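You operate a simulated robot arm through the tools that you are given. There is no shell and no other tool. Be economical: measure what you need, move in short steps, check, and stop when the job is done.

You run a simulated two-armed robot. Do the job below in one go: nothing can be reset, and whatever is moved stays where it is left.

JOB
Chalk the bolt rope at 40 cm and 90 cm, holding the brake down as you wind.
Fine: one mark at each length, no loops.
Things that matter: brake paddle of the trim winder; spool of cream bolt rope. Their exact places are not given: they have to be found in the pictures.

The check looks at the end state, three seconds after you hand in, the way a careful person would. Anything else that was tipped, shoved, dropped, spilled or broken makes it a failure.

ROBOT AND FRAMES
Two 7-joint arms with fingered hands on one trunk, on a base that drives. Base frame: it is fixed to the floor where the robot stands at the start and does not move with it; the origin is under the middle of the robot, x ahead of it, y to its left, z up. Lengths are in mm, angles in rad, forces in N, time in s.
The left shoulder is at the start at [75, 125, 1142], the right one opposite. With the tool pointing down near the work surface each hand reaches from about 460 to 820 mm from the robot's upright axis, wherever it stands, measured 20 degrees to its own side. Places, roughly: brake paddle of the trim winder [400, 400, 900]. Payload 3.6 kg a hand.
The TCP of each hand is the grasp point between the finger pads, 30 mm short of the fingertips. In the tool frame z runs along the fingers and y along their closing line. Largest opening 104 mm; the body of the gripper starts 35 mm behind the TCP. The gripper is a hand of 4 fingers: y runs from the thumb to the fingers, the wrist lies at [-15, -104, -178] in the tool frame, and closing takes about 1.5 s.
Orientation is told as [roll, pitch, yaw] about the base's x, y, z axes, in that order, counted from this pose: with the fingers straight down and the wrist toward the robot, the tool's x, y and z point along [0, 1, 0], [1, 0, 0] and [0, 0, -1] of the base frame.

CONTROLS
- The arms move only by the tool drive_tool. It takes "left_commands", "right_commands" or both (then of equal length, played together; a hand with none holds still); each is text: rows parted by semicolons, each of 6 numbers parted by spaces: the shift along the tool's x, y, z in mm, then the turn, a rotation vector about the tool's x, y, z in rad. In form: dx dy dz wx wy wz; .... A call has 1 to 8 rows; each row is the pose to reach, as a shift and turn from the pose commanded when the call began, along the tool's axes at that moment. "left_gripper" and "right_gripper" are, for a hand that has rows, the finger opening in mm, from 0 to 104, set as the call begins (left out, the last holds). Each row takes 0.2 s and may step no farther than 50 mm and 0.15 rad from the row before; otherwise, or with a gripper value out of range, the whole call is refused. A pose out of reach is approached as far as the arm can. The call stops where the force on the tool passes 40 N (or 10 N more than at its start, if that is more) or the arm is blocked; 0.2 s more then pass. The fingers move at their own pace (about 72 mm/s each) and stop on an object; they squeeze with about 31 N. The grip force told is the motor's: it shows also when the fingers shut on nothing. Time passes only in rows, and 0.2 s behind the last, so rows that repeat a pose let the fingers close. It gives the time, the measured TCP pose, the force on the tool (base axes), the opening and the grip force at its end, in the units of the frame above (readings bear some noise), with the torque about the TCP (base axes, N m) and any sound that the robot's microphone picked up.
- Cameras (640 x 400 px; columns grow to the right, rows downward): "scene" is now at [194.4, -8.1, 1299.3]; the picture's right is [-0.11, -0.99, 0.00], its down [-0.36, 0.04, -0.93] and it looks along [0.93, -0.10, -0.37] (base axes); focal length 214 px, centre (320, 200). "left" rides on the left gripper at [-61, -92, -130] in its tool frame; the picture's right is [-0.81, -0.28, 0.52], its down [0.53, -0.71, 0.45] and it looks along [0.24, 0.64, 0.72] (tool axes); focal length 275 px, centre (320, 200). "right" rides on the right gripper at [61, -92, -130] in its tool frame; the picture's right is [-0.81, 0.27, -0.52], its down [-0.53, -0.71, 0.46] and it looks along [-0.24, 0.65, 0.72] (tool axes); focal length 275 px, centre (320, 200).
- grab_frame(camera): a new picture of that camera. It takes no simulated time.
- slide_trunk(by): slides the trunk up (or, below 0, down) by that many mm; the arms and the scene camera ride with it, the base frame stays. It gives what a move gives, with no picture.
- base_move(legs): drives the robot by 1 to 6 legs, each [ahead, left, turn to the left] in mm, mm and rad, along the robot's own axes; the way and the turn of a leg run together, so that a leg with both is an arc; at most 1500 mm and 3.142 rad a leg. The arms and the cameras ride along, it lands a little off, and it stops where it bumps. It gives what a move gives.
- preshape(shape, hand): the hand has 4 fingers and takes this shape, open, in about a second: jaw (thumb against the fingers, like two jaws); tri (thumb and two fingers); tip (a fingertip pinch); poke (one finger out to press); point (the index stretched); flat (the hand flat); cup (the hand cupped); fist (a fist). The gripper value then closes the fingers along that shape, each until it touches; the sizes above hold for jaw. It gives what a move gives, with no picture.
- turn_head(pan, tilt): turns the head with the scene camera to pan (to the left, within 1.396 rad either way) and tilt (down, from -0.506 to 1.204), counted from straight ahead of the robot. It gives what a move gives.
- point_at(camera, pixels): for up to 12 pixels [column, row] of the newest picture of that camera ("zoom" is the newest enlarged one), the place [x, y, z] in the base frame of the surface seen there, good to about 3 mm. It takes no simulated time.
- zoom(camera, box): a new picture of the part [left, top, right, bottom] of that camera's present view, enlarged. It takes no simulated time.
- sign_off(): hands the job in; it is judged then, once.

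Work in short steps. Measure before you move; look again where a grasp or a placing could have gone wrong, and mend it. You have 80 turns and 70 pictures in all, those below and enlarged ones among them. Open the grippers and draw the arms clear of the work before you hand the job in, unless the task says otherwise; then end with one line.

The tools are called as a command line: name --argument value ..., lists and objects as JSON in quotes. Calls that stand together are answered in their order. drive_tool: Moves the arms, as the interface text tells. Its arguments: {"type":"object","properties":{"left_commands":{"type":"string"},"left_gripper":{"type":"number"},"right_commands":{"type":"string"},"right_gripper":{"type":"number"}},"required":[]} The other tools are called the same way: slide_trunk (by) slides the trunk up or down; preshape (shape, hand) gives the hand a shape; base_move (legs) drives the base; turn_head (pan, tilt) turns the head that bears the scene camera; grab_frame (camera) takes a picture; point_at (camera, pixels) gives the place of the surface under pixels of a picture; zoom (camera, box) takes an enlarged picture of a part of a camera's view; sign_off () hands the job in.

At the start:

```text
clock: 0.0
left_eef_pos: [536.9, 259.6, 1295.1]
left_orientation: [-0.001, 0.001, 0.003]
left_wrist_force: [0.1, -0.1, -0.2]
left_ft_torque: [0.0, 0.01, 0.02]
left_finger_gap: 104.0
left_gripper_force: 0.1
left_shape: jaw
right_eef_pos: [428.7, -225.4, 1288.6]
right_orientation: [0.001, 0.0, 0.0]
right_wrist_force: [0.2, 0.4, -0.2]
right_ft_torque: [0.0, 0.03, 0.01]
right_finger_gap: 103.8
right_gripper_force: 0.1
right_shape: jaw
trunk travel left (down, up): [-375.0, 161.0]
robot x, y, heading: [1.0, 2.6, 0.003]
head pan, tilt: [-0.108, 0.375]
```

scene: 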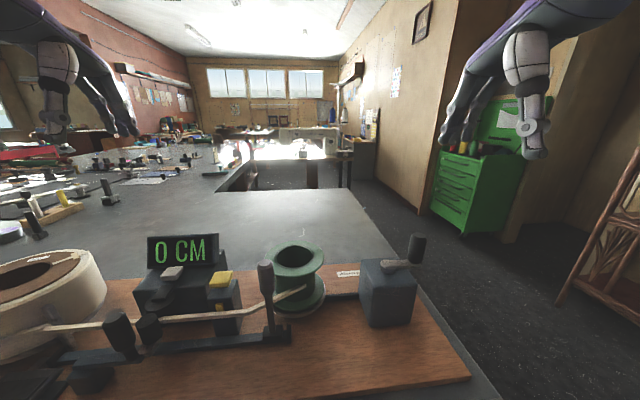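
right: 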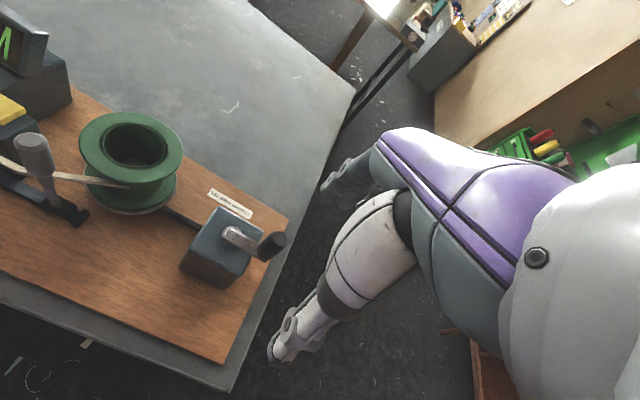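
left: 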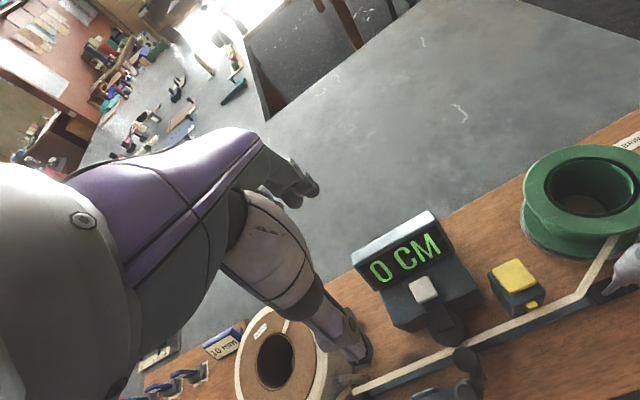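

The pictures show the winder: cream spool at left (scene ~50,290), counter reading 0 CM (183,250), yellow chalk button (220,285), green take-up spool (297,280), crank (400,270). I tilt the head down for a fuller view.

turn_head --pan 0.25 --tilt 0.85

grab_frame --camera "scene"

```text
clock: 0.9
left_eef_pos: [536.2, 260.1, 1295.9]
left_orientation: [-0.003, 0.0, 0.001]
left_wrist_force: [0.1, 0.7, -0.3]
left_ft_torque: [0.02, 0.01, 0.0]
left_finger_gap: 103.7
left_gripper_force: 0.1
left_shape: jaw
right_eef_pos: [428.9, -224.6, 1288.3]
right_orientation: [0.001, 0.0, 0.0]
right_wrist_force: [-0.5, 0.3, -0.1]
right_ft_torque: [0.03, -0.01, 0.02]
right_finger_gap: 103.6
right_gripper_force: 0.1
right_shape: jaw
trunk travel left (down, up): [-375.0, 161.0]
robot x, y, heading: [2.0, 2.8, -0.005]
head pan, tilt: [0.25, 0.85]
```

```text
66 pictures are left
```

scene: 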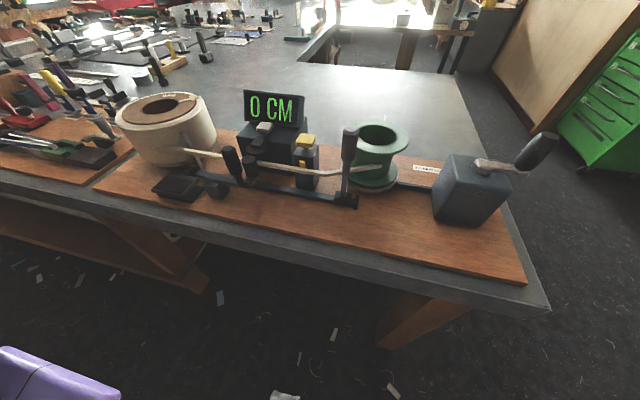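

Now I see a black pad at (180,188) joined to a rod, which may be the brake paddle. I zoom on the parts.

zoom --camera "scene" --box '[100, 80, 340, 230]'

point_at --camera "zoom" --pixels '[[212, 290], [310, 295], [340, 210], [400, 220], [545, 160], [430, 125], [660, 145], [655, 330], [200, 190], [170, 70], [535, 250]]'

zoom --camera "scene" --box '[320, 100, 570, 256]'

```text
2.67 times, centred on (220, 155) of scene
```

zoom: 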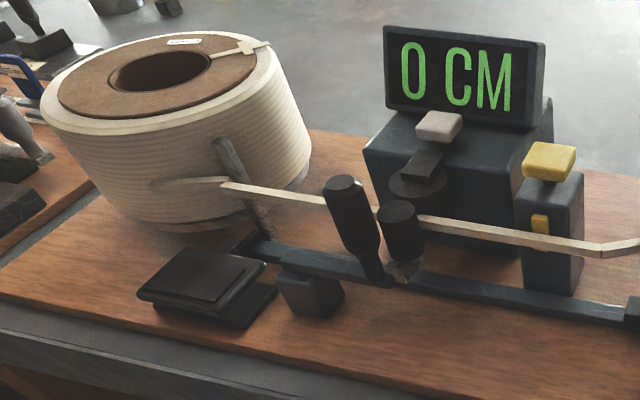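

```text
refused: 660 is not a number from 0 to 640
```

```text
2.56 times, centred on (445, 178) of scene
```

zoom: 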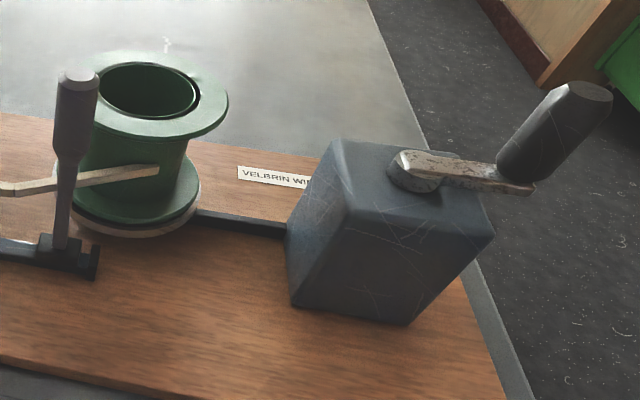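

The layout is clear; I measure the key points in scene coordinates.

point_at --camera "scene" --pixels '[[179, 183], [180, 196], [168, 183], [190, 178], [216, 188], [229, 152], [251, 163], [306, 140], [263, 127], [349, 134], [306, 165], [270, 166]]'

point_at --camera "zoom" --pixels '[[415, 165], [470, 172], [525, 185], [545, 150], [585, 92], [535, 130], [345, 150], [480, 225], [410, 310], [300, 300], [150, 70], [130, 175]]'

```text
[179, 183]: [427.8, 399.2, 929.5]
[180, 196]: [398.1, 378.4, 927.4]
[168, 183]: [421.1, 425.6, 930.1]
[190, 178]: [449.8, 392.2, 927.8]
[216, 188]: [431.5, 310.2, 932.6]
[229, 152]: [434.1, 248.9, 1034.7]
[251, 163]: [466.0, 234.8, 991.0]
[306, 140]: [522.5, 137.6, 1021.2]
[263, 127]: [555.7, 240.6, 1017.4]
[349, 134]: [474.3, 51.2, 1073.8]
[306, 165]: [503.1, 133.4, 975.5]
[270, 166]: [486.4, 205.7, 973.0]
```

```text
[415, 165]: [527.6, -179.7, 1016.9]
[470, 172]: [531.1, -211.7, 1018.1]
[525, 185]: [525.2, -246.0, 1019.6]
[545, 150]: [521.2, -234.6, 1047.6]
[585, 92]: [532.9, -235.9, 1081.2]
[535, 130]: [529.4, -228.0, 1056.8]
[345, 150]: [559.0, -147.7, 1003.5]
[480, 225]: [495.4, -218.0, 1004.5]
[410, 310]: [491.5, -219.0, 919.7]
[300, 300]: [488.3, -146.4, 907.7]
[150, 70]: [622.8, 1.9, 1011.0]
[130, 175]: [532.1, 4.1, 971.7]
```

The paddle is at about (422,400,929), yellow chalk key (522,138,1021), crank axis (527,-180) with upright knob at (531,-236,1025..1085). I shape the left hand to poke and bring both hands above their targets.

preshape --hand "left" --shape "poke"

drive_tool --left_commands "23 -19 30 0 0 0;46 -38 60 0 0 0;69 -57 90 0 0 0;92 -77 120 0 0 0;115 -96 150 0 0 0;138 -115 180 0 0 0" --right_commands "-2 17 25 0 0 0;-4 34 50 0 0 0;-6 51 75 0 0 0;-8 68 100 0 0 0;-10 85 125 0 0 0;-11 102 150 0 0 0" --right_gripper 70

grab_frame --camera "scene"

grab_frame --camera "right"

grab_frame --camera "left"

```text
clock: 1.8
left_eef_pos: [534.8, 259.3, 1295.8]
left_orientation: [-0.002, -0.001, 0.0]
left_wrist_force: [-0.7, 0.3, 0.6]
left_ft_torque: [0.0, -0.01, 0.01]
left_finger_gap: 0.1
left_gripper_force: 0.0
left_shape: poke
right_eef_pos: [428.6, -225.6, 1288.9]
right_orientation: [0.001, 0.0, 0.0]
right_wrist_force: [0.1, 0.2, -0.3]
right_ft_torque: [0.0, 0.01, 0.02]
right_finger_gap: 103.5
right_gripper_force: 0.1
right_shape: jaw
trunk travel left (down, up): [-375.0, 161.0]
robot x, y, heading: [0.7, 3.3, -0.002]
head pan, tilt: [0.25, 0.85]
```

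```text
clock: 3.2
left_eef_pos: [418.9, 399.6, 1116.9]
left_orientation: [-0.002, 0.001, -0.003]
left_wrist_force: [-0.3, -0.4, -0.8]
left_ft_torque: [-0.03, -0.02, 0.01]
left_finger_gap: 0.1
left_gripper_force: 0.1
left_shape: poke
right_eef_pos: [530.6, -237.3, 1137.9]
right_orientation: [-0.001, -0.002, 0.0]
right_wrist_force: [0.4, -0.8, 0.0]
right_ft_torque: [0.0, -0.01, -0.02]
right_finger_gap: 70.4
right_gripper_force: 0.0
right_shape: jaw
trunk travel left (down, up): [-375.0, 161.0]
robot x, y, heading: [-2.9, 0.4, -0.0]
head pan, tilt: [0.25, 0.85]
```

```text
63 pictures are left
```

scene: 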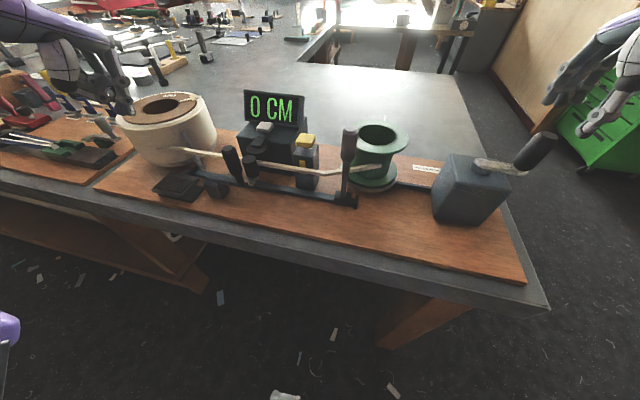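

```text
62 pictures are left
```

right: 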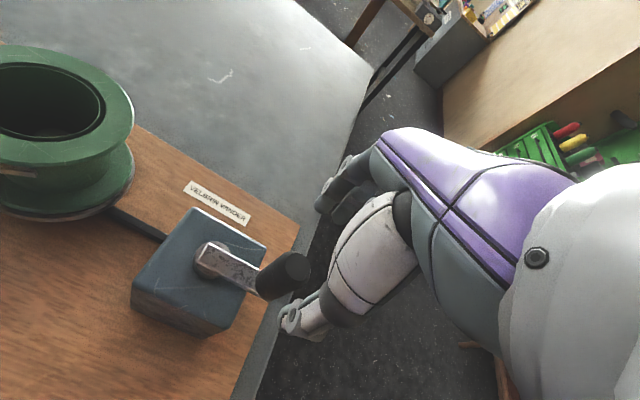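

```text
61 pictures are left
```

left: 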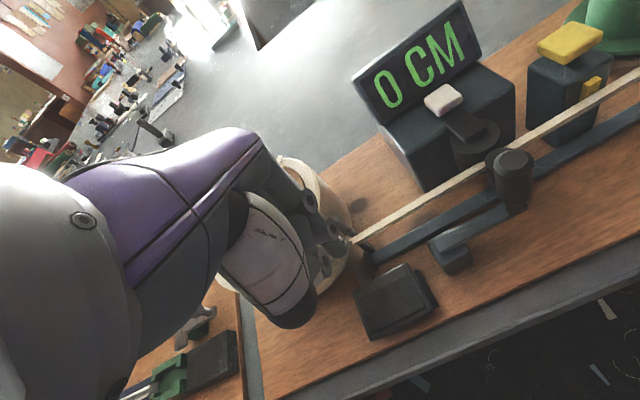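

Both hands are above their targets. I check the cream spool's nearest front surface and the paddle's edges so the left hand clears the spool.

point_at --camera "scene" --pixels '[[150, 150], [165, 155], [185, 152], [150, 130], [165, 125], [155, 190], [180, 200], [203, 180], [190, 174], [165, 98], [512, 165], [545, 138]]'

point_at --camera "right" --pixels '[[213, 258], [235, 270], [293, 267], [260, 275], [276, 290], [297, 258], [285, 252], [310, 270]]'

zoom --camera "left" --box '[240, 150, 480, 300]'

```text
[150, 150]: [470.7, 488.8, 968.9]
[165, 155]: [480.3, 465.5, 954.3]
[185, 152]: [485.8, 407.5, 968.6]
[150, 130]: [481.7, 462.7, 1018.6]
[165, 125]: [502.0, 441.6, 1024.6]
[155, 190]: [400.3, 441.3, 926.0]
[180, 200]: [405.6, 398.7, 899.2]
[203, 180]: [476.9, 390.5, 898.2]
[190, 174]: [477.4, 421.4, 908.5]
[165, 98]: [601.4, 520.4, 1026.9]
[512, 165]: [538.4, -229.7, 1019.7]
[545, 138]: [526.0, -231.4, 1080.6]
```

```text
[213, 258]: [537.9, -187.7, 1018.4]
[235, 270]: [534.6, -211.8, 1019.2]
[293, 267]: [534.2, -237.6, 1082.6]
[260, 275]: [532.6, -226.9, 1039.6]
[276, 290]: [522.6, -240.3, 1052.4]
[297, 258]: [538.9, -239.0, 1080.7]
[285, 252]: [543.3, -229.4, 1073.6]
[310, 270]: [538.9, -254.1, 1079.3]
```

```text
2.67 times, centred on (360, 225) of left
```

zoom: 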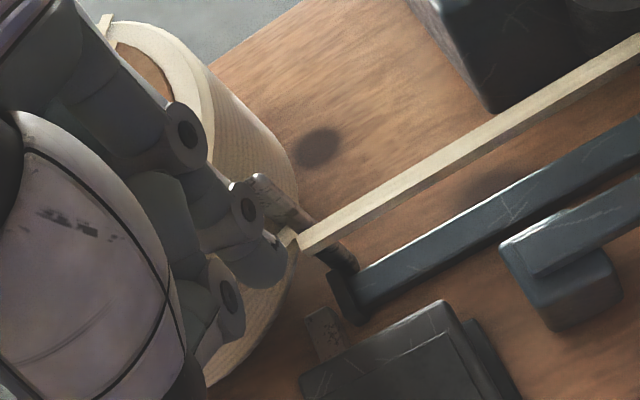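

The spool face lies at x≈475–485, so I press the paddle near its front at x≈408. I lower the left partway and bring the right hand down around the knob (TCP z≈1062), then look.

drive_tool --left_commands "-2 -4 35 0 0 0;-4 -8 70 0 0 0;-6 -11 100 0 0 0" --right_commands "0 1 25 0 0 0;0 2 50 0 0 0;0 2 76 0 0 0"

zoom --camera "scene" --box '[60, 50, 300, 200]'

zoom --camera "scene" --box '[400, 50, 640, 200]'

```text
clock: 4.0
left_eef_pos: [408.6, 389.8, 1015.8]
left_orientation: [-0.003, 0.001, 0.0]
left_wrist_force: [0.3, -0.5, 0.9]
left_ft_torque: [0.01, -0.03, 0.0]
left_finger_gap: 0.1
left_gripper_force: 0.1
left_shape: poke
right_eef_pos: [534.9, -234.5, 1060.7]
right_orientation: [0.0, -0.001, 0.001]
right_wrist_force: [0.0, -0.1, 0.4]
right_ft_torque: [0.02, 0.01, -0.01]
right_finger_gap: 70.3
right_gripper_force: 0.0
right_shape: jaw
trunk travel left (down, up): [-375.0, 161.0]
robot x, y, heading: [-3.7, -3.1, 0.003]
head pan, tilt: [0.25, 0.85]
```

```text
2.67 times, centred on (180, 125) of scene
```

zoom: 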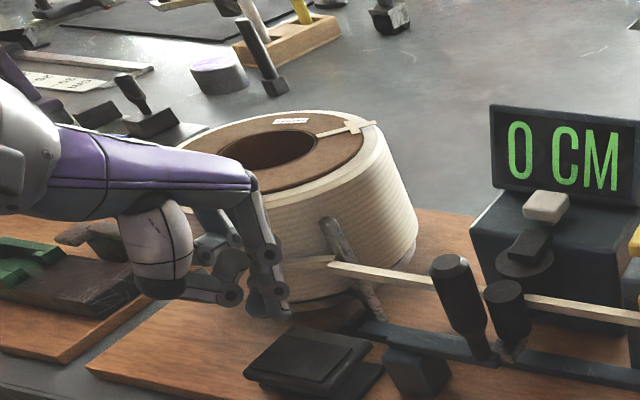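

```text
2.67 times, centred on (520, 125) of scene
```

zoom: 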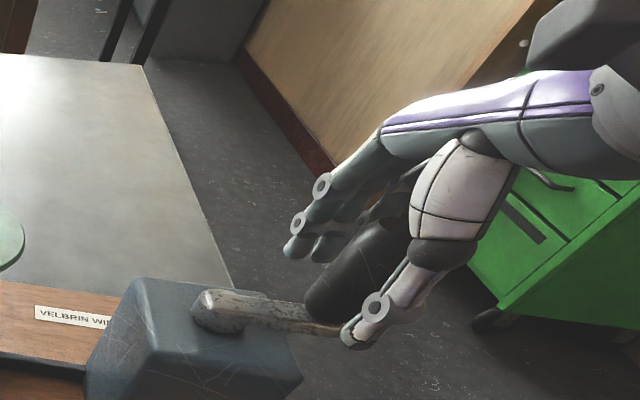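

The right hand straddles the knob well. The left index tip shows at zoom (268,312); I measure where it is relative to the TCP before pressing.

zoom --camera "scene" --box '[90, 110, 250, 210]'

point_at --camera "scene" --pixels '[[160, 165], [161, 155], [158, 140], [147, 159], [130, 155]]'

drive_tool --right_commands "0 0 0 0 0 0;0 0 0 0 0 0;0 0 0 0 0 0;0 0 0 0 0 0;0 0 0 0 0 0" --right_gripper 0

```text
4.00 times, centred on (170, 160) of scene
```

zoom: 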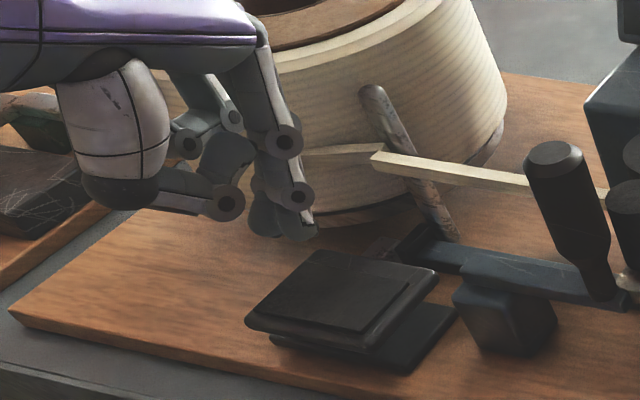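

```text
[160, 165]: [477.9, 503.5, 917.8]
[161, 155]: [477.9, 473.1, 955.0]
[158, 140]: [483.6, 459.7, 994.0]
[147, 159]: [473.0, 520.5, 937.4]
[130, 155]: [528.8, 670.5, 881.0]
```

```text
clock: 5.2
left_eef_pos: [410.3, 391.8, 1015.8]
left_orientation: [-0.002, 0.0, 0.003]
left_wrist_force: [-0.3, -1.1, 0.4]
left_ft_torque: [0.02, -0.01, -0.03]
left_finger_gap: 0.0
left_gripper_force: 0.0
left_shape: poke
right_eef_pos: [534.7, -234.5, 1060.8]
right_orientation: [0.002, 0.0, -0.001]
right_wrist_force: [-0.8, 3.4, -3.5]
right_ft_torque: [0.07, -0.04, 0.0]
right_finger_gap: 19.5
right_gripper_force: 31.1
right_shape: jaw
trunk travel left (down, up): [-375.0, 161.0]
robot x, y, heading: [-1.8, -1.0, -0.004]
head pan, tilt: [0.25, 0.85]
```

The knob is gripped (gap 19.5, 31 N). The left index tip projects close to the TCP axis, so I lower it onto the paddle in small steps watching force.

drive_tool --left_commands "0 0 30 0 0 0;0 0 50 0 0 0;0 0 56 0 0 0;0 0 60 0 0 0;0 0 63 0 0 0;0 0 66 0 0 0"

zoom --camera "scene" --box '[90, 110, 250, 210]'

```text
clock: 6.6
left_eef_pos: [410.6, 390.5, 949.2]
left_orientation: [-0.005, 0.0, 0.0]
left_wrist_force: [-0.1, -1.0, 5.2]
left_ft_torque: [-0.06, -0.03, -0.02]
left_finger_gap: 0.0
left_gripper_force: 0.0
left_shape: poke
right_eef_pos: [535.1, -233.3, 1060.5]
right_orientation: [0.001, 0.002, 0.0]
right_wrist_force: [-0.4, 4.9, -5.6]
right_ft_torque: [0.12, -0.05, 0.01]
right_finger_gap: 18.8
right_gripper_force: 31.2
right_shape: jaw
trunk travel left (down, up): [-375.0, 161.0]
robot x, y, heading: [1.4, 1.9, -0.001]
head pan, tilt: [0.25, 0.85]
```

```text
4.00 times, centred on (170, 160) of scene
```

zoom: 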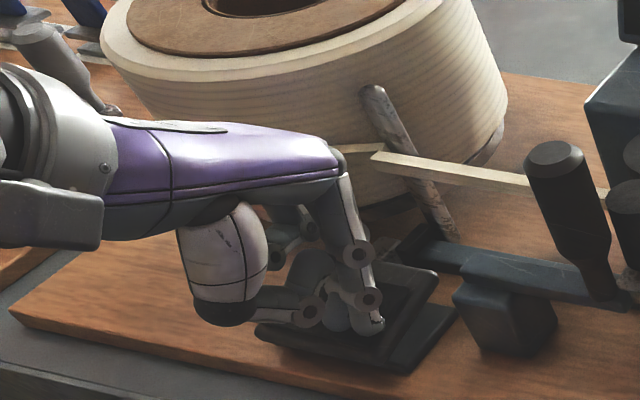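

The fingertip is on the paddle with 5 N; I press further to find the travel stop.

drive_tool --left_commands "0 0 3 0 0 0;0 0 6 0 0 0;0 0 9 0 0 0;0 0 9 0 0 0"

```text
clock: 7.5
left_eef_pos: [413.1, 390.9, 947.5]
left_orientation: [0.003, -0.018, -0.004]
left_wrist_force: [-5.0, -2.7, 16.0]
left_ft_torque: [-0.08, 0.11, -0.03]
left_finger_gap: 0.0
left_gripper_force: 0.0
left_shape: poke
right_eef_pos: [533.3, -234.4, 1060.7]
right_orientation: [0.002, 0.001, 0.002]
right_wrist_force: [-0.1, 1.2, -3.1]
right_ft_torque: [0.04, -0.08, 0.03]
right_finger_gap: 18.9
right_gripper_force: 30.6
right_shape: jaw
trunk travel left (down, up): [-375.0, 161.0]
robot x, y, heading: [-4.1, -0.6, -0.001]
head pan, tilt: [0.25, 0.85]
stopped in row 4 (left hand): the force on the tool passed its limit at 43 N (the readings are from after the stop); the commanded pose is now the measured one
```

The paddle bottomed out (43 N peak) and is now held at 16 N. I test the crank with a 30° counter-clockwise swing and read the counter.

drive_tool --right_commands "1.8 14 0 0 0 0;7.2 27 0 0 0 0;7.2 27 0 0 0 0"

grab_frame --camera "scene"

```text
clock: 8.2
left_eef_pos: [411.5, 390.4, 947.2]
left_orientation: [0.003, -0.019, 0.0]
left_wrist_force: [-6.9, -0.9, 28.3]
left_ft_torque: [-0.11, 0.14, 0.01]
left_finger_gap: 0.1
left_gripper_force: 0.1
left_shape: poke
right_eef_pos: [561.1, -227.6, 1062.4]
right_orientation: [0.001, 0.004, 0.002]
right_wrist_force: [-4.0, 2.0, -14.7]
right_ft_torque: [0.04, 0.05, -0.02]
right_finger_gap: 18.0
right_gripper_force: 31.0
right_shape: jaw
trunk travel left (down, up): [-375.0, 161.0]
robot x, y, heading: [-0.3, -1.2, -0.001]
head pan, tilt: [0.25, 0.85]
```

```text
55 pictures are left
```

scene: 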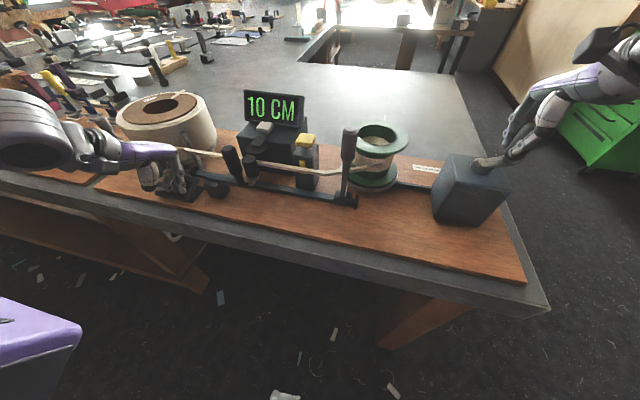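

Counter reads 10 CM after 30°. I zoom on counter and rope to check for slack.

zoom --camera "scene" --box '[140, 75, 420, 215]'

```text
2.29 times, centred on (280, 145) of scene
```

zoom: 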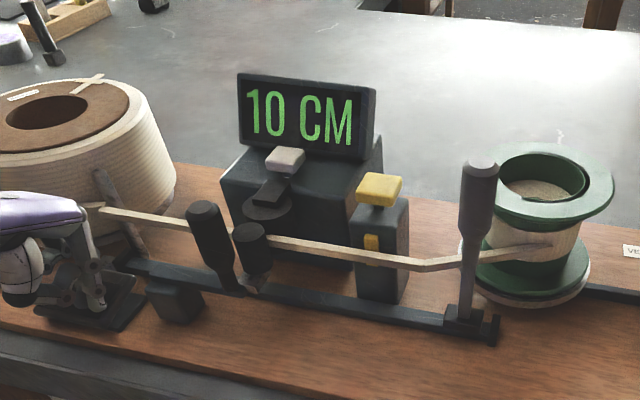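

Rope is taut, no loops. I turn about 10° more to calibrate cm per degree.

drive_tool --right_commands "2.6 4 0 0 0 0;5.4 7.7 0 0 0 0;5.4 7.7 0 0 0 0"

zoom --camera "scene" --box '[140, 75, 420, 215]'

```text
clock: 9.1
left_eef_pos: [412.6, 391.1, 948.2]
left_orientation: [0.006, -0.016, -0.001]
left_wrist_force: [-3.4, 3.4, 30.3]
left_ft_torque: [0.03, 0.11, 0.02]
left_finger_gap: 0.0
left_gripper_force: 0.0
left_shape: poke
right_eef_pos: [567.1, -222.9, 1061.5]
right_orientation: [0.002, 0.001, 0.0]
right_wrist_force: [-5.2, -2.6, -13.6]
right_ft_torque: [-0.13, 0.07, -0.06]
right_finger_gap: 17.6
right_gripper_force: 31.4
right_shape: jaw
trunk travel left (down, up): [-375.0, 161.0]
robot x, y, heading: [-3.6, -0.5, 0.004]
head pan, tilt: [0.25, 0.85]
```

```text
2.29 times, centred on (280, 145) of scene
```

zoom: 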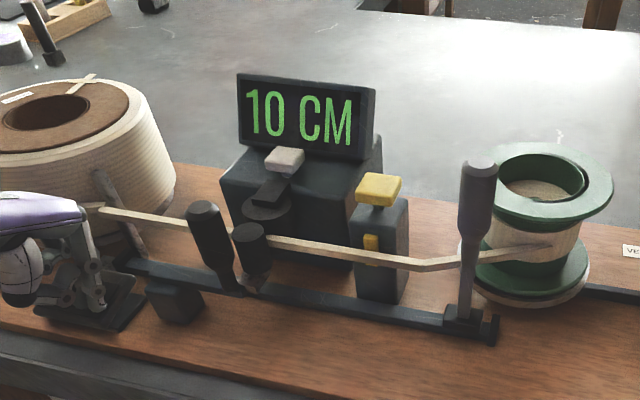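

Still 10 CM, so the counter shows coarse steps. I go on another 20°.

drive_tool --right_commands "6.9 6.6 0 0 0 0;14.4 12.1 0 0 0 0;14.4 12.1 0 0 0 0"

zoom --camera "scene" --box '[140, 75, 420, 215]'

```text
clock: 9.8
left_eef_pos: [411.8, 389.5, 946.5]
left_orientation: [0.004, -0.016, -0.002]
left_wrist_force: [-3.0, 1.3, 30.5]
left_ft_torque: [0.01, 0.0, -0.01]
left_finger_gap: 0.0
left_gripper_force: 0.0
left_shape: poke
right_eef_pos: [581.0, -208.5, 1061.4]
right_orientation: [0.002, -0.003, 0.001]
right_wrist_force: [0.9, 0.5, -0.4]
right_ft_torque: [-0.01, 0.0, -0.01]
right_finger_gap: 15.0
right_gripper_force: 30.8
right_shape: jaw
trunk travel left (down, up): [-375.0, 161.0]
robot x, y, heading: [-3.7, -1.9, -0.003]
head pan, tilt: [0.25, 0.85]
```

```text
2.29 times, centred on (280, 145) of scene
```

zoom: 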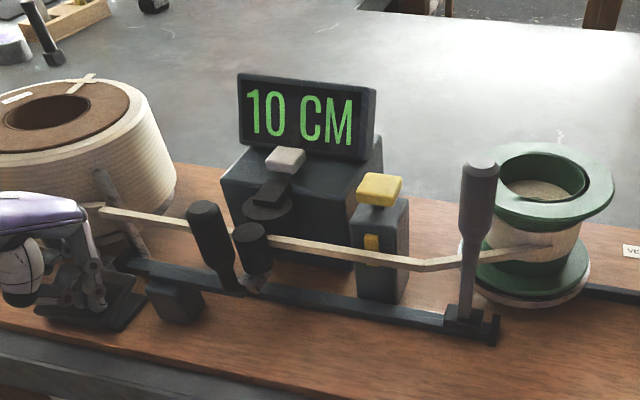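

Finger gap is falling (15 mm), so the hand may be slipping off the knob; I look there.

zoom --camera "scene" --box '[400, 80, 640, 230]'

zoom --camera "right" --box '[60, 100, 460, 350]'

```text
2.67 times, centred on (520, 155) of scene
```

zoom: 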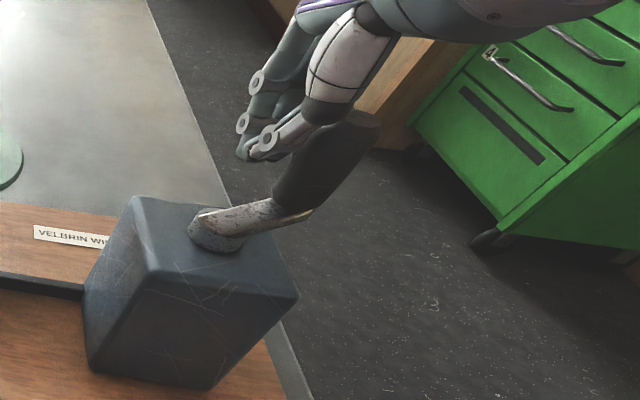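

```text
1.60 times, centred on (260, 225) of right
```

zoom: 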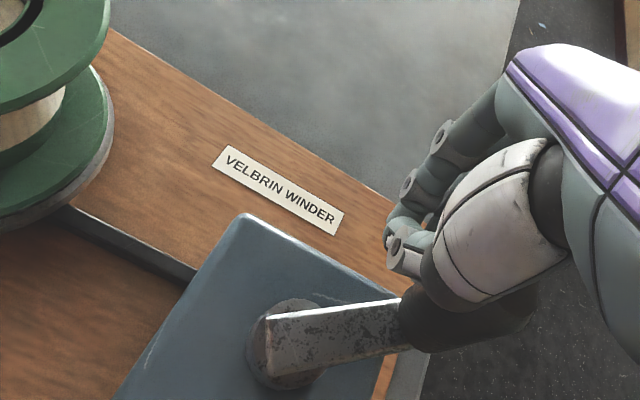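

The hand slipped past the knob; the crank stayed near 30°. I measure hub and knob precisely to fix the circle.

point_at --camera "zoom" --pixels '[[285, 345], [262, 345], [320, 345], [330, 330], [395, 320], [430, 340], [480, 330], [520, 320]]'

grab_frame --camera "scene"

point_at --camera "scene" --pixels '[[473, 166], [482, 163], [490, 168], [484, 174], [505, 160], [518, 152], [525, 140], [532, 130], [538, 126], [528, 128], [512, 160]]'

```text
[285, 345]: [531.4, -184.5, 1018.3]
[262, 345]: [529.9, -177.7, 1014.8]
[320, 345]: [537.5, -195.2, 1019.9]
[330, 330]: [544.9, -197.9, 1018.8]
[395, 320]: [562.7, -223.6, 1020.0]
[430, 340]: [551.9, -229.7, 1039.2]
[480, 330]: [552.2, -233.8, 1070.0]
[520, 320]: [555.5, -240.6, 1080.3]
```

```text
49 pictures are left
```

scene: 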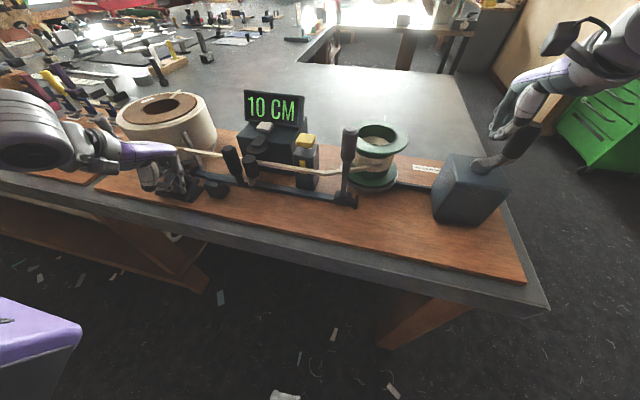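

```text
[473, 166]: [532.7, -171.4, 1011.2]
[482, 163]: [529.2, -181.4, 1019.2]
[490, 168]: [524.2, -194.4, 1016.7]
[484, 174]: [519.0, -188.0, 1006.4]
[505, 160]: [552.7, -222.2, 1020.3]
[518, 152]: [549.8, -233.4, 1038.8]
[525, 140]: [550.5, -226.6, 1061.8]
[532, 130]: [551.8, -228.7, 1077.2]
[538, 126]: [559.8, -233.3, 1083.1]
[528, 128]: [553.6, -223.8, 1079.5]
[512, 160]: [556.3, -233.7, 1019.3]
```

The crank now sits at θ≈33° (hub ≈(530,-184), knob ≈(561,-231)). I'll regrip with the hand yawed to follow the tangent; first slide off sideways and lift.

drive_tool --right_commands "12 0 0 0 0 0;25 0 0 0 0 0;25 0 -40 0 0 0;25 0 -70 0 0 0"

drive_tool --right_commands "-12 -5 0 0 0 -0.14;-24 -10 0 0 0 -0.28;-36 -15 0 0 0 -0.42;-47 -20 0 0 0 -0.56;-47 -20 0 0 0 -0.56" --right_gripper 70

zoom --camera "scene" --box '[400, 50, 640, 200]'

```text
clock: 10.8
left_eef_pos: [412.2, 389.9, 947.2]
left_orientation: [0.004, -0.016, 0.0]
left_wrist_force: [-2.7, 2.9, 32.0]
left_ft_torque: [0.02, -0.04, 0.02]
left_finger_gap: 0.2
left_gripper_force: 0.0
left_shape: poke
right_eef_pos: [579.3, -185.2, 1131.3]
right_orientation: [0.002, 0.0, 0.001]
right_wrist_force: [0.4, 0.0, 0.5]
right_ft_torque: [0.01, 0.02, -0.01]
right_finger_gap: 15.1
right_gripper_force: 30.7
right_shape: jaw
trunk travel left (down, up): [-375.0, 161.0]
robot x, y, heading: [4.8, -0.5, -0.001]
head pan, tilt: [0.25, 0.85]
```

```text
clock: 12.1
left_eef_pos: [410.5, 390.1, 947.2]
left_orientation: [0.001, -0.018, -0.001]
left_wrist_force: [-0.8, 2.9, 30.8]
left_ft_torque: [-0.03, -0.09, -0.02]
left_finger_gap: 0.0
left_gripper_force: 0.0
left_shape: poke
right_eef_pos: [557.7, -214.3, 1129.7]
right_orientation: [-0.009, 0.006, 0.563]
right_wrist_force: [1.0, -0.2, 0.2]
right_ft_torque: [-0.01, -0.03, 0.01]
right_finger_gap: 69.9
right_gripper_force: 0.0
right_shape: jaw
right hand out of reach, approached as far as the arm can: row 4
trunk travel left (down, up): [-375.0, 161.0]
robot x, y, heading: [-0.2, -0.6, 0.004]
head pan, tilt: [0.25, 0.85]
```

```text
2.67 times, centred on (520, 125) of scene
```

zoom: 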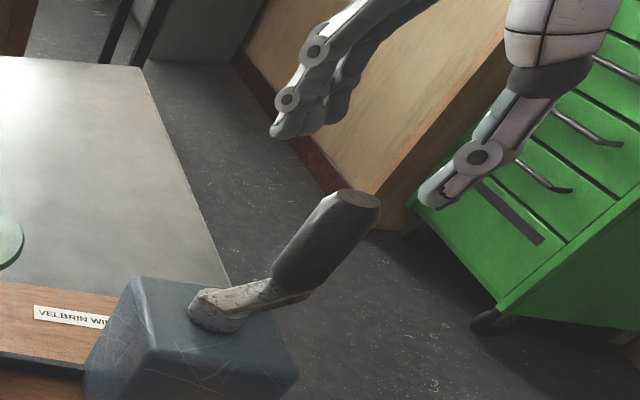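

Yaw 0.56 is beyond reach here (landed at y=-214). I'll instead return to yaw 0 and try the three-finger "tri" shape, which should cage the knob in all directions.

drive_tool --right_commands "0 0 0 0 0 0.14;0 0 0 0 0 0.28;0 0 0 0 0 0.42;0 0 0 0 0 0.56;0 0 0 0 0 0.56" --right_gripper 70

preshape --hand "right" --shape "tri"

zoom --camera "right" --box '[60, 100, 540, 400]'

zoom --camera "scene" --box '[400, 50, 640, 200]'

```text
clock: 13.2
left_eef_pos: [411.0, 391.1, 945.9]
left_orientation: [0.003, -0.018, 0.0]
left_wrist_force: [-2.1, 2.2, 30.8]
left_ft_torque: [-0.02, 0.01, 0.01]
left_finger_gap: 0.0
left_gripper_force: 0.1
left_shape: poke
right_eef_pos: [559.7, -230.9, 1130.8]
right_orientation: [0.0, -0.001, -0.001]
right_wrist_force: [-0.1, -0.1, 0.1]
right_ft_torque: [0.06, 0.02, -0.02]
right_finger_gap: 69.8
right_gripper_force: 0.0
right_shape: jaw
trunk travel left (down, up): [-375.0, 161.0]
robot x, y, heading: [0.7, -0.1, 0.0]
head pan, tilt: [0.25, 0.85]
```

```text
clock: 14.2
left_eef_pos: [412.1, 389.1, 947.1]
left_orientation: [0.004, -0.017, -0.001]
left_wrist_force: [-2.1, 3.0, 31.5]
left_ft_torque: [-0.06, 0.01, -0.02]
left_finger_gap: 0.0
left_gripper_force: 0.0
left_shape: poke
right_eef_pos: [559.4, -230.9, 1131.6]
right_orientation: [0.002, -0.001, 0.0]
right_wrist_force: [0.6, 0.4, -0.1]
right_ft_torque: [0.0, -0.03, 0.02]
right_finger_gap: 104.0
right_gripper_force: 0.1
right_shape: tri
trunk travel left (down, up): [-375.0, 161.0]
robot x, y, heading: [-2.8, -2.3, -0.003]
head pan, tilt: [0.25, 0.85]
```

```text
1.33 times, centred on (300, 250) of right
```

zoom: 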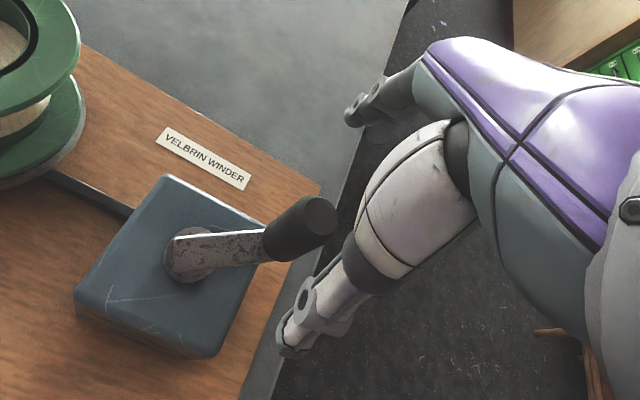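

```text
2.67 times, centred on (520, 125) of scene
```

zoom: 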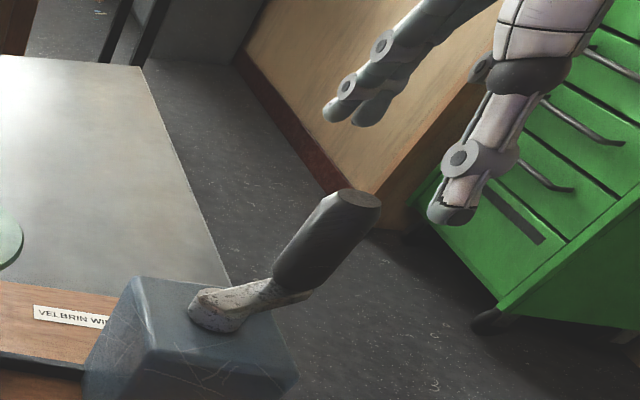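

Tri shape: two fingers against the thumb, good. I measure the knob top here, then lower and close.

point_at --camera "scene" --pixels '[[535, 125], [530, 127], [540, 126]]'

drive_tool --right_commands "0 0 25 0 0 0;0 0 50 0 0 0;0 0 70 0 0 0"

drive_tool --right_commands "0 0 0 0 0 0;0 0 0 0 0 0;0 0 0 0 0 0;0 0 0 0 0 0;0 0 0 0 0 0;0 0 0 0 0 0" --right_gripper 0

zoom --camera "scene" --box '[400, 70, 640, 220]'

```text
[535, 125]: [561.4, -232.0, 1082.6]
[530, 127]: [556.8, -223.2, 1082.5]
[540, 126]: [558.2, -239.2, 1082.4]
```

```text
clock: 14.9
left_eef_pos: [410.7, 389.4, 946.3]
left_orientation: [0.003, -0.016, 0.0]
left_wrist_force: [-2.5, 2.4, 31.2]
left_ft_torque: [0.01, -0.01, -0.02]
left_finger_gap: 0.0
left_gripper_force: 0.0
left_shape: poke
right_eef_pos: [556.9, -230.9, 1058.2]
right_orientation: [0.002, 0.0, 0.0]
right_wrist_force: [0.0, 0.2, -0.4]
right_ft_torque: [0.02, 0.0, 0.02]
right_finger_gap: 103.8
right_gripper_force: 0.2
right_shape: tri
trunk travel left (down, up): [-375.0, 161.0]
robot x, y, heading: [-3.5, 1.0, 0.002]
head pan, tilt: [0.25, 0.85]
```

```text
clock: 16.4
left_eef_pos: [411.8, 389.8, 947.0]
left_orientation: [0.003, -0.017, 0.001]
left_wrist_force: [-2.8, 0.7, 30.7]
left_ft_torque: [-0.06, -0.01, -0.01]
left_finger_gap: 0.0
left_gripper_force: 0.1
left_shape: poke
right_eef_pos: [557.6, -231.0, 1058.8]
right_orientation: [0.001, 0.0, 0.001]
right_wrist_force: [-1.6, 2.1, -3.4]
right_ft_torque: [0.07, 0.01, -0.02]
right_finger_gap: 21.5
right_gripper_force: 31.0
right_shape: tri
trunk travel left (down, up): [-375.0, 161.0]
robot x, y, heading: [-0.6, -0.2, 0.001]
head pan, tilt: [0.25, 0.85]
```

```text
2.67 times, centred on (520, 145) of scene
```

zoom: 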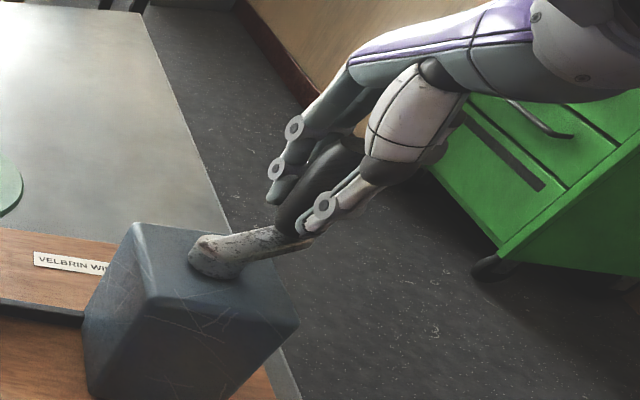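

Gripped firmly, gap 21.5. I turn from θ≈31° to 50° along the circle and check.

drive_tool --right_commands "2.4 3.7 0 0 0 0;5.1 7.2 0 0 0 0;8.4 10.9 0 0 0 0;12 14.1 0 0 0 0;12 14.1 0 0 0 0"

grab_frame --camera "scene"

```text
clock: 17.6
left_eef_pos: [411.5, 389.7, 947.4]
left_orientation: [0.003, -0.016, -0.001]
left_wrist_force: [-3.1, 4.0, 30.3]
left_ft_torque: [0.04, 0.06, -0.01]
left_finger_gap: 0.0
left_gripper_force: 0.0
left_shape: poke
right_eef_pos: [572.1, -218.0, 1060.6]
right_orientation: [0.002, 0.001, -0.001]
right_wrist_force: [-4.2, -0.7, -9.3]
right_ft_torque: [-0.02, 0.15, -0.03]
right_finger_gap: 19.9
right_gripper_force: 30.9
right_shape: tri
trunk travel left (down, up): [-375.0, 161.0]
robot x, y, heading: [2.3, 0.6, -0.003]
head pan, tilt: [0.25, 0.85]
```

```text
44 pictures are left
```

scene: 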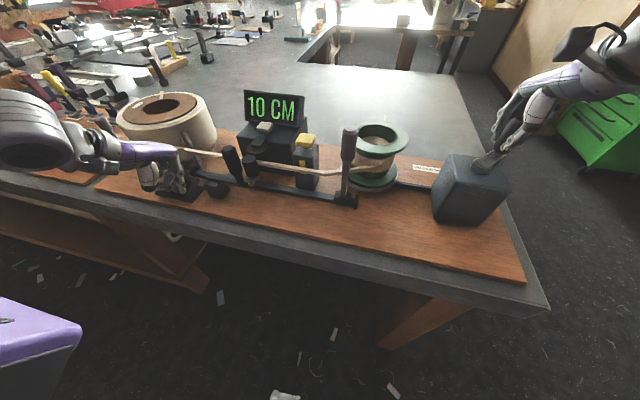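

Counter still 10; I zoom at the crank to see whether it followed.

zoom --camera "scene" --box '[430, 90, 590, 190]'

point_at --camera "zoom" --pixels '[[200, 285], [235, 270], [270, 250], [290, 235], [300, 220], [320, 215]]'

```text
4.00 times, centred on (510, 140) of scene
```

zoom: 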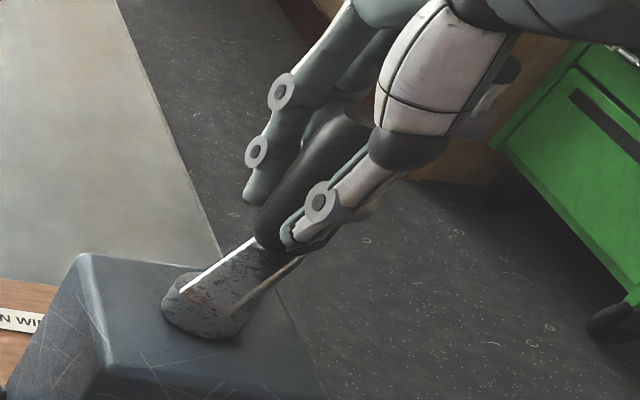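

```text
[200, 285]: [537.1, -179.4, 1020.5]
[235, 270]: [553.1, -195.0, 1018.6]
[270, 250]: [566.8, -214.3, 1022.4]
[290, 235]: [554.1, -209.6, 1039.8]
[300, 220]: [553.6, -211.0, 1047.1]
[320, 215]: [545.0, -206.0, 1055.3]
```

The crank follows the tri grip well (θ≈50°). Continuing to θ≈70°.

drive_tool --right_commands "3.9 3 0 0 0 0;8 5.6 0 0 0 0;12.3 7.9 0 0 0 0;16.8 9.7 0 0 0 0;16.8 9.7 0 0 0 0"

zoom --camera "scene" --box '[230, 70, 550, 270]'

```text
clock: 18.8
left_eef_pos: [412.4, 390.0, 947.8]
left_orientation: [0.004, -0.016, 0.0]
left_wrist_force: [-3.8, 5.2, 32.0]
left_ft_torque: [0.08, 0.06, 0.0]
left_finger_gap: 0.1
left_gripper_force: 0.0
left_shape: poke
right_eef_pos: [580.5, -202.6, 1059.7]
right_orientation: [0.002, 0.003, 0.0]
right_wrist_force: [-5.3, -2.2, -16.4]
right_ft_torque: [-0.01, 0.2, -0.02]
right_finger_gap: 19.3
right_gripper_force: 31.2
right_shape: tri
trunk travel left (down, up): [-375.0, 161.0]
robot x, y, heading: [0.3, -2.1, -0.004]
head pan, tilt: [0.25, 0.85]
```

```text
2.00 times, centred on (390, 170) of scene
```

zoom: 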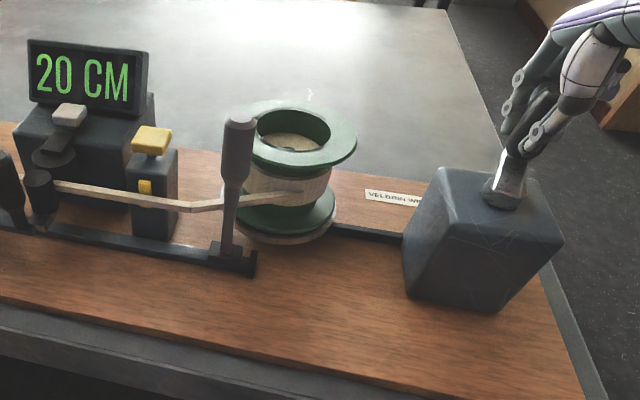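

20 CM now at θ≈70°. Continue to 85°.

drive_tool --right_commands "4.7 1.5 0 0 0 0;9.5 2.5 0 0 0 0;14.3 3.2 0 0 0 0;14.3 3.2 0 0 0 0"

zoom --camera "scene" --box '[230, 70, 550, 270]'

```text
clock: 19.8
left_eef_pos: [411.8, 390.3, 947.8]
left_orientation: [0.003, -0.018, 0.001]
left_wrist_force: [-1.9, 6.2, 29.8]
left_ft_torque: [0.11, -0.02, 0.03]
left_finger_gap: 0.0
left_gripper_force: 0.2
left_shape: poke
right_eef_pos: [585.7, -187.1, 1061.3]
right_orientation: [0.001, 0.002, 0.002]
right_wrist_force: [-11.1, -2.7, -17.3]
right_ft_torque: [-0.03, 0.35, -0.09]
right_finger_gap: 18.6
right_gripper_force: 31.3
right_shape: tri
trunk travel left (down, up): [-375.0, 161.0]
robot x, y, heading: [-0.8, 2.0, 0.001]
head pan, tilt: [0.25, 0.85]
```

```text
2.00 times, centred on (390, 170) of scene
```

zoom: 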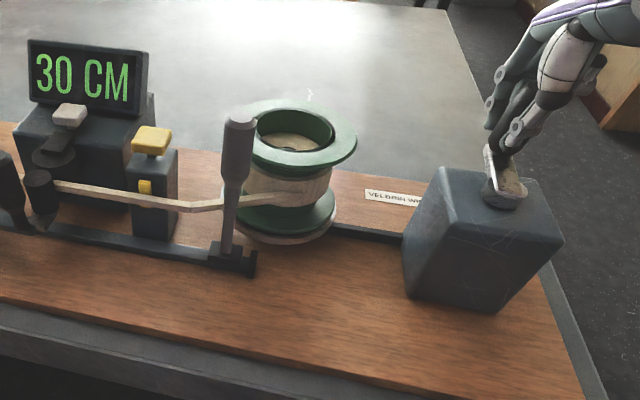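

30 CM at 85°. Next to ~97° with a slight radial relief in x.

drive_tool --right_commands "4.9 -1 0 0 0 0;9.8 -2 0 0 0 0;11.7 -2.3 0 0 0 0;11.7 -2.3 0 0 0 0"

zoom --camera "scene" --box '[230, 70, 550, 270]'

```text
clock: 20.8
left_eef_pos: [412.6, 389.7, 947.0]
left_orientation: [0.003, -0.017, 0.0]
left_wrist_force: [-4.5, 8.3, 33.0]
left_ft_torque: [0.16, 0.1, 0.05]
left_finger_gap: 0.0
left_gripper_force: 0.1
left_shape: poke
right_eef_pos: [585.3, -176.6, 1060.4]
right_orientation: [0.002, 0.0, -0.001]
right_wrist_force: [-5.0, -5.4, -22.3]
right_ft_torque: [-0.05, 0.15, -0.06]
right_finger_gap: 18.4
right_gripper_force: 30.6
right_shape: tri
trunk travel left (down, up): [-375.0, 161.0]
robot x, y, heading: [-2.2, -0.3, 0.002]
head pan, tilt: [0.25, 0.85]
```

```text
2.00 times, centred on (390, 170) of scene
```

zoom: 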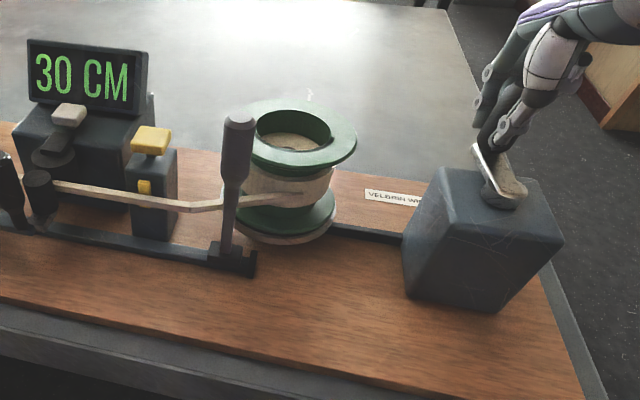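

Still 30 at ~97°. Small step to ~104°.

drive_tool --right_commands "3.4 -0.6 1 0 0 0;6.7 -1.3 2 0 0 0;6.7 -1.3 2 0 0 0"

zoom --camera "scene" --box '[230, 70, 550, 270]'

```text
clock: 21.6
left_eef_pos: [411.1, 387.9, 947.3]
left_orientation: [0.001, -0.017, -0.002]
left_wrist_force: [-2.4, 3.1, 27.6]
left_ft_torque: [0.1, 0.03, 0.01]
left_finger_gap: 0.2
left_gripper_force: 0.2
left_shape: poke
right_eef_pos: [584.0, -169.8, 1060.1]
right_orientation: [0.004, -0.002, 0.002]
right_wrist_force: [-7.4, -6.7, -8.5]
right_ft_torque: [-0.03, 0.14, -0.09]
right_finger_gap: 18.3
right_gripper_force: 30.9
right_shape: tri
trunk travel left (down, up): [-375.0, 161.0]
robot x, y, heading: [0.3, 2.1, 0.0]
head pan, tilt: [0.25, 0.85]
```

```text
2.00 times, centred on (390, 170) of scene
```

zoom: 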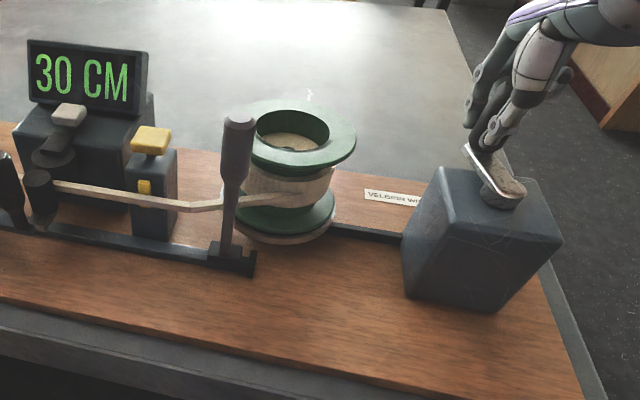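

Still 30; step to ~111°.

drive_tool --right_commands "3.3 -1 0 0 0 0;6.6 -2.3 0 0 0 0;6.6 -2.3 0 0 0 0"

zoom --camera "scene" --box '[230, 70, 550, 270]'

```text
clock: 22.4
left_eef_pos: [411.3, 388.8, 947.0]
left_orientation: [0.002, -0.015, -0.001]
left_wrist_force: [-4.0, -1.6, 26.9]
left_ft_torque: [-0.03, 0.09, 0.04]
left_finger_gap: 0.0
left_gripper_force: 0.1
left_shape: poke
right_eef_pos: [581.7, -162.6, 1060.2]
right_orientation: [0.002, -0.003, 0.002]
right_wrist_force: [1.2, -5.7, -3.3]
right_ft_torque: [-0.02, -0.05, -0.04]
right_finger_gap: 18.7
right_gripper_force: 31.1
right_shape: tri
trunk travel left (down, up): [-375.0, 161.0]
robot x, y, heading: [-0.8, 2.2, -0.001]
head pan, tilt: [0.25, 0.85]
```

```text
2.00 times, centred on (390, 170) of scene
```

zoom: 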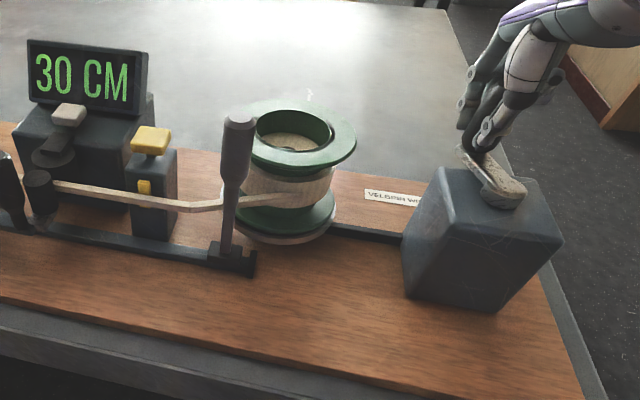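

Still 30; step to ~118°.

drive_tool --right_commands "3.2 -1.4 0 0 0 0;6.2 -2.9 0 0 0 0;6.2 -2.9 0 0 0 0"

zoom --camera "scene" --box '[230, 70, 550, 270]'

```text
clock: 23.1
left_eef_pos: [410.0, 389.3, 946.8]
left_orientation: [0.004, -0.016, -0.001]
left_wrist_force: [-4.3, -2.7, 26.9]
left_ft_torque: [-0.1, 0.1, 0.02]
left_finger_gap: 0.0
left_gripper_force: 0.1
left_shape: poke
right_eef_pos: [578.5, -158.1, 1058.6]
right_orientation: [0.004, -0.002, 0.002]
right_wrist_force: [2.3, -5.0, 0.7]
right_ft_torque: [0.02, -0.09, -0.03]
right_finger_gap: 19.1
right_gripper_force: 31.6
right_shape: tri
trunk travel left (down, up): [-375.0, 161.0]
robot x, y, heading: [-0.6, 0.8, 0.002]
head pan, tilt: [0.25, 0.85]
```

```text
2.00 times, centred on (390, 170) of scene
```

zoom: 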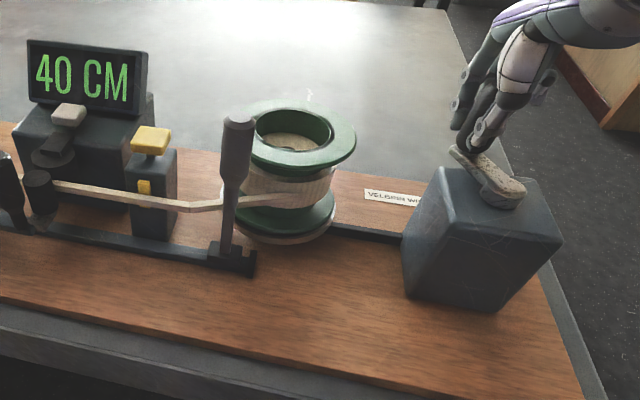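

Counter reads 40 CM. I measure the arm direction to understand how display steps relate to crank angle, and look at the arm from close up.

zoom --camera "scene" --box '[430, 110, 526, 170]'

point_at --camera "scene" --pixels '[[480, 165], [484, 164], [470, 157], [465, 151], [460, 148], [490, 167]]'

```text
6.67 times, centred on (478, 140) of scene
```

zoom: 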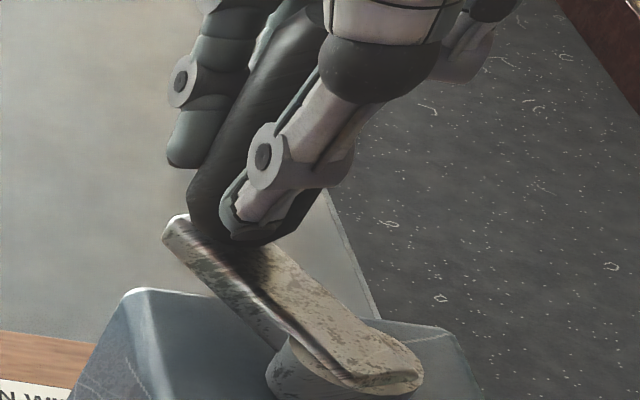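

```text
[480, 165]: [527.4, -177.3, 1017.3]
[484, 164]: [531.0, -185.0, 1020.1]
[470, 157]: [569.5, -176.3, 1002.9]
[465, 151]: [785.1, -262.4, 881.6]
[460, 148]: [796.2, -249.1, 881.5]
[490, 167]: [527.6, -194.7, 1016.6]
```

point_at --camera "zoom" --pixels '[[182, 245], [230, 290], [290, 345], [290, 265], [345, 305], [395, 350], [240, 265], [300, 315], [350, 360]]'

```text
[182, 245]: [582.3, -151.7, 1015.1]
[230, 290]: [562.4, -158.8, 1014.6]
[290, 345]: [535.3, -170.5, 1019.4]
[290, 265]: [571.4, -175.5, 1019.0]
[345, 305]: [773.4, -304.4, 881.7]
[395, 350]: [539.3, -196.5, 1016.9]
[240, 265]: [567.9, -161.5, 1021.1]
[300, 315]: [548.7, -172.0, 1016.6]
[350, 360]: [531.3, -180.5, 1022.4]
```

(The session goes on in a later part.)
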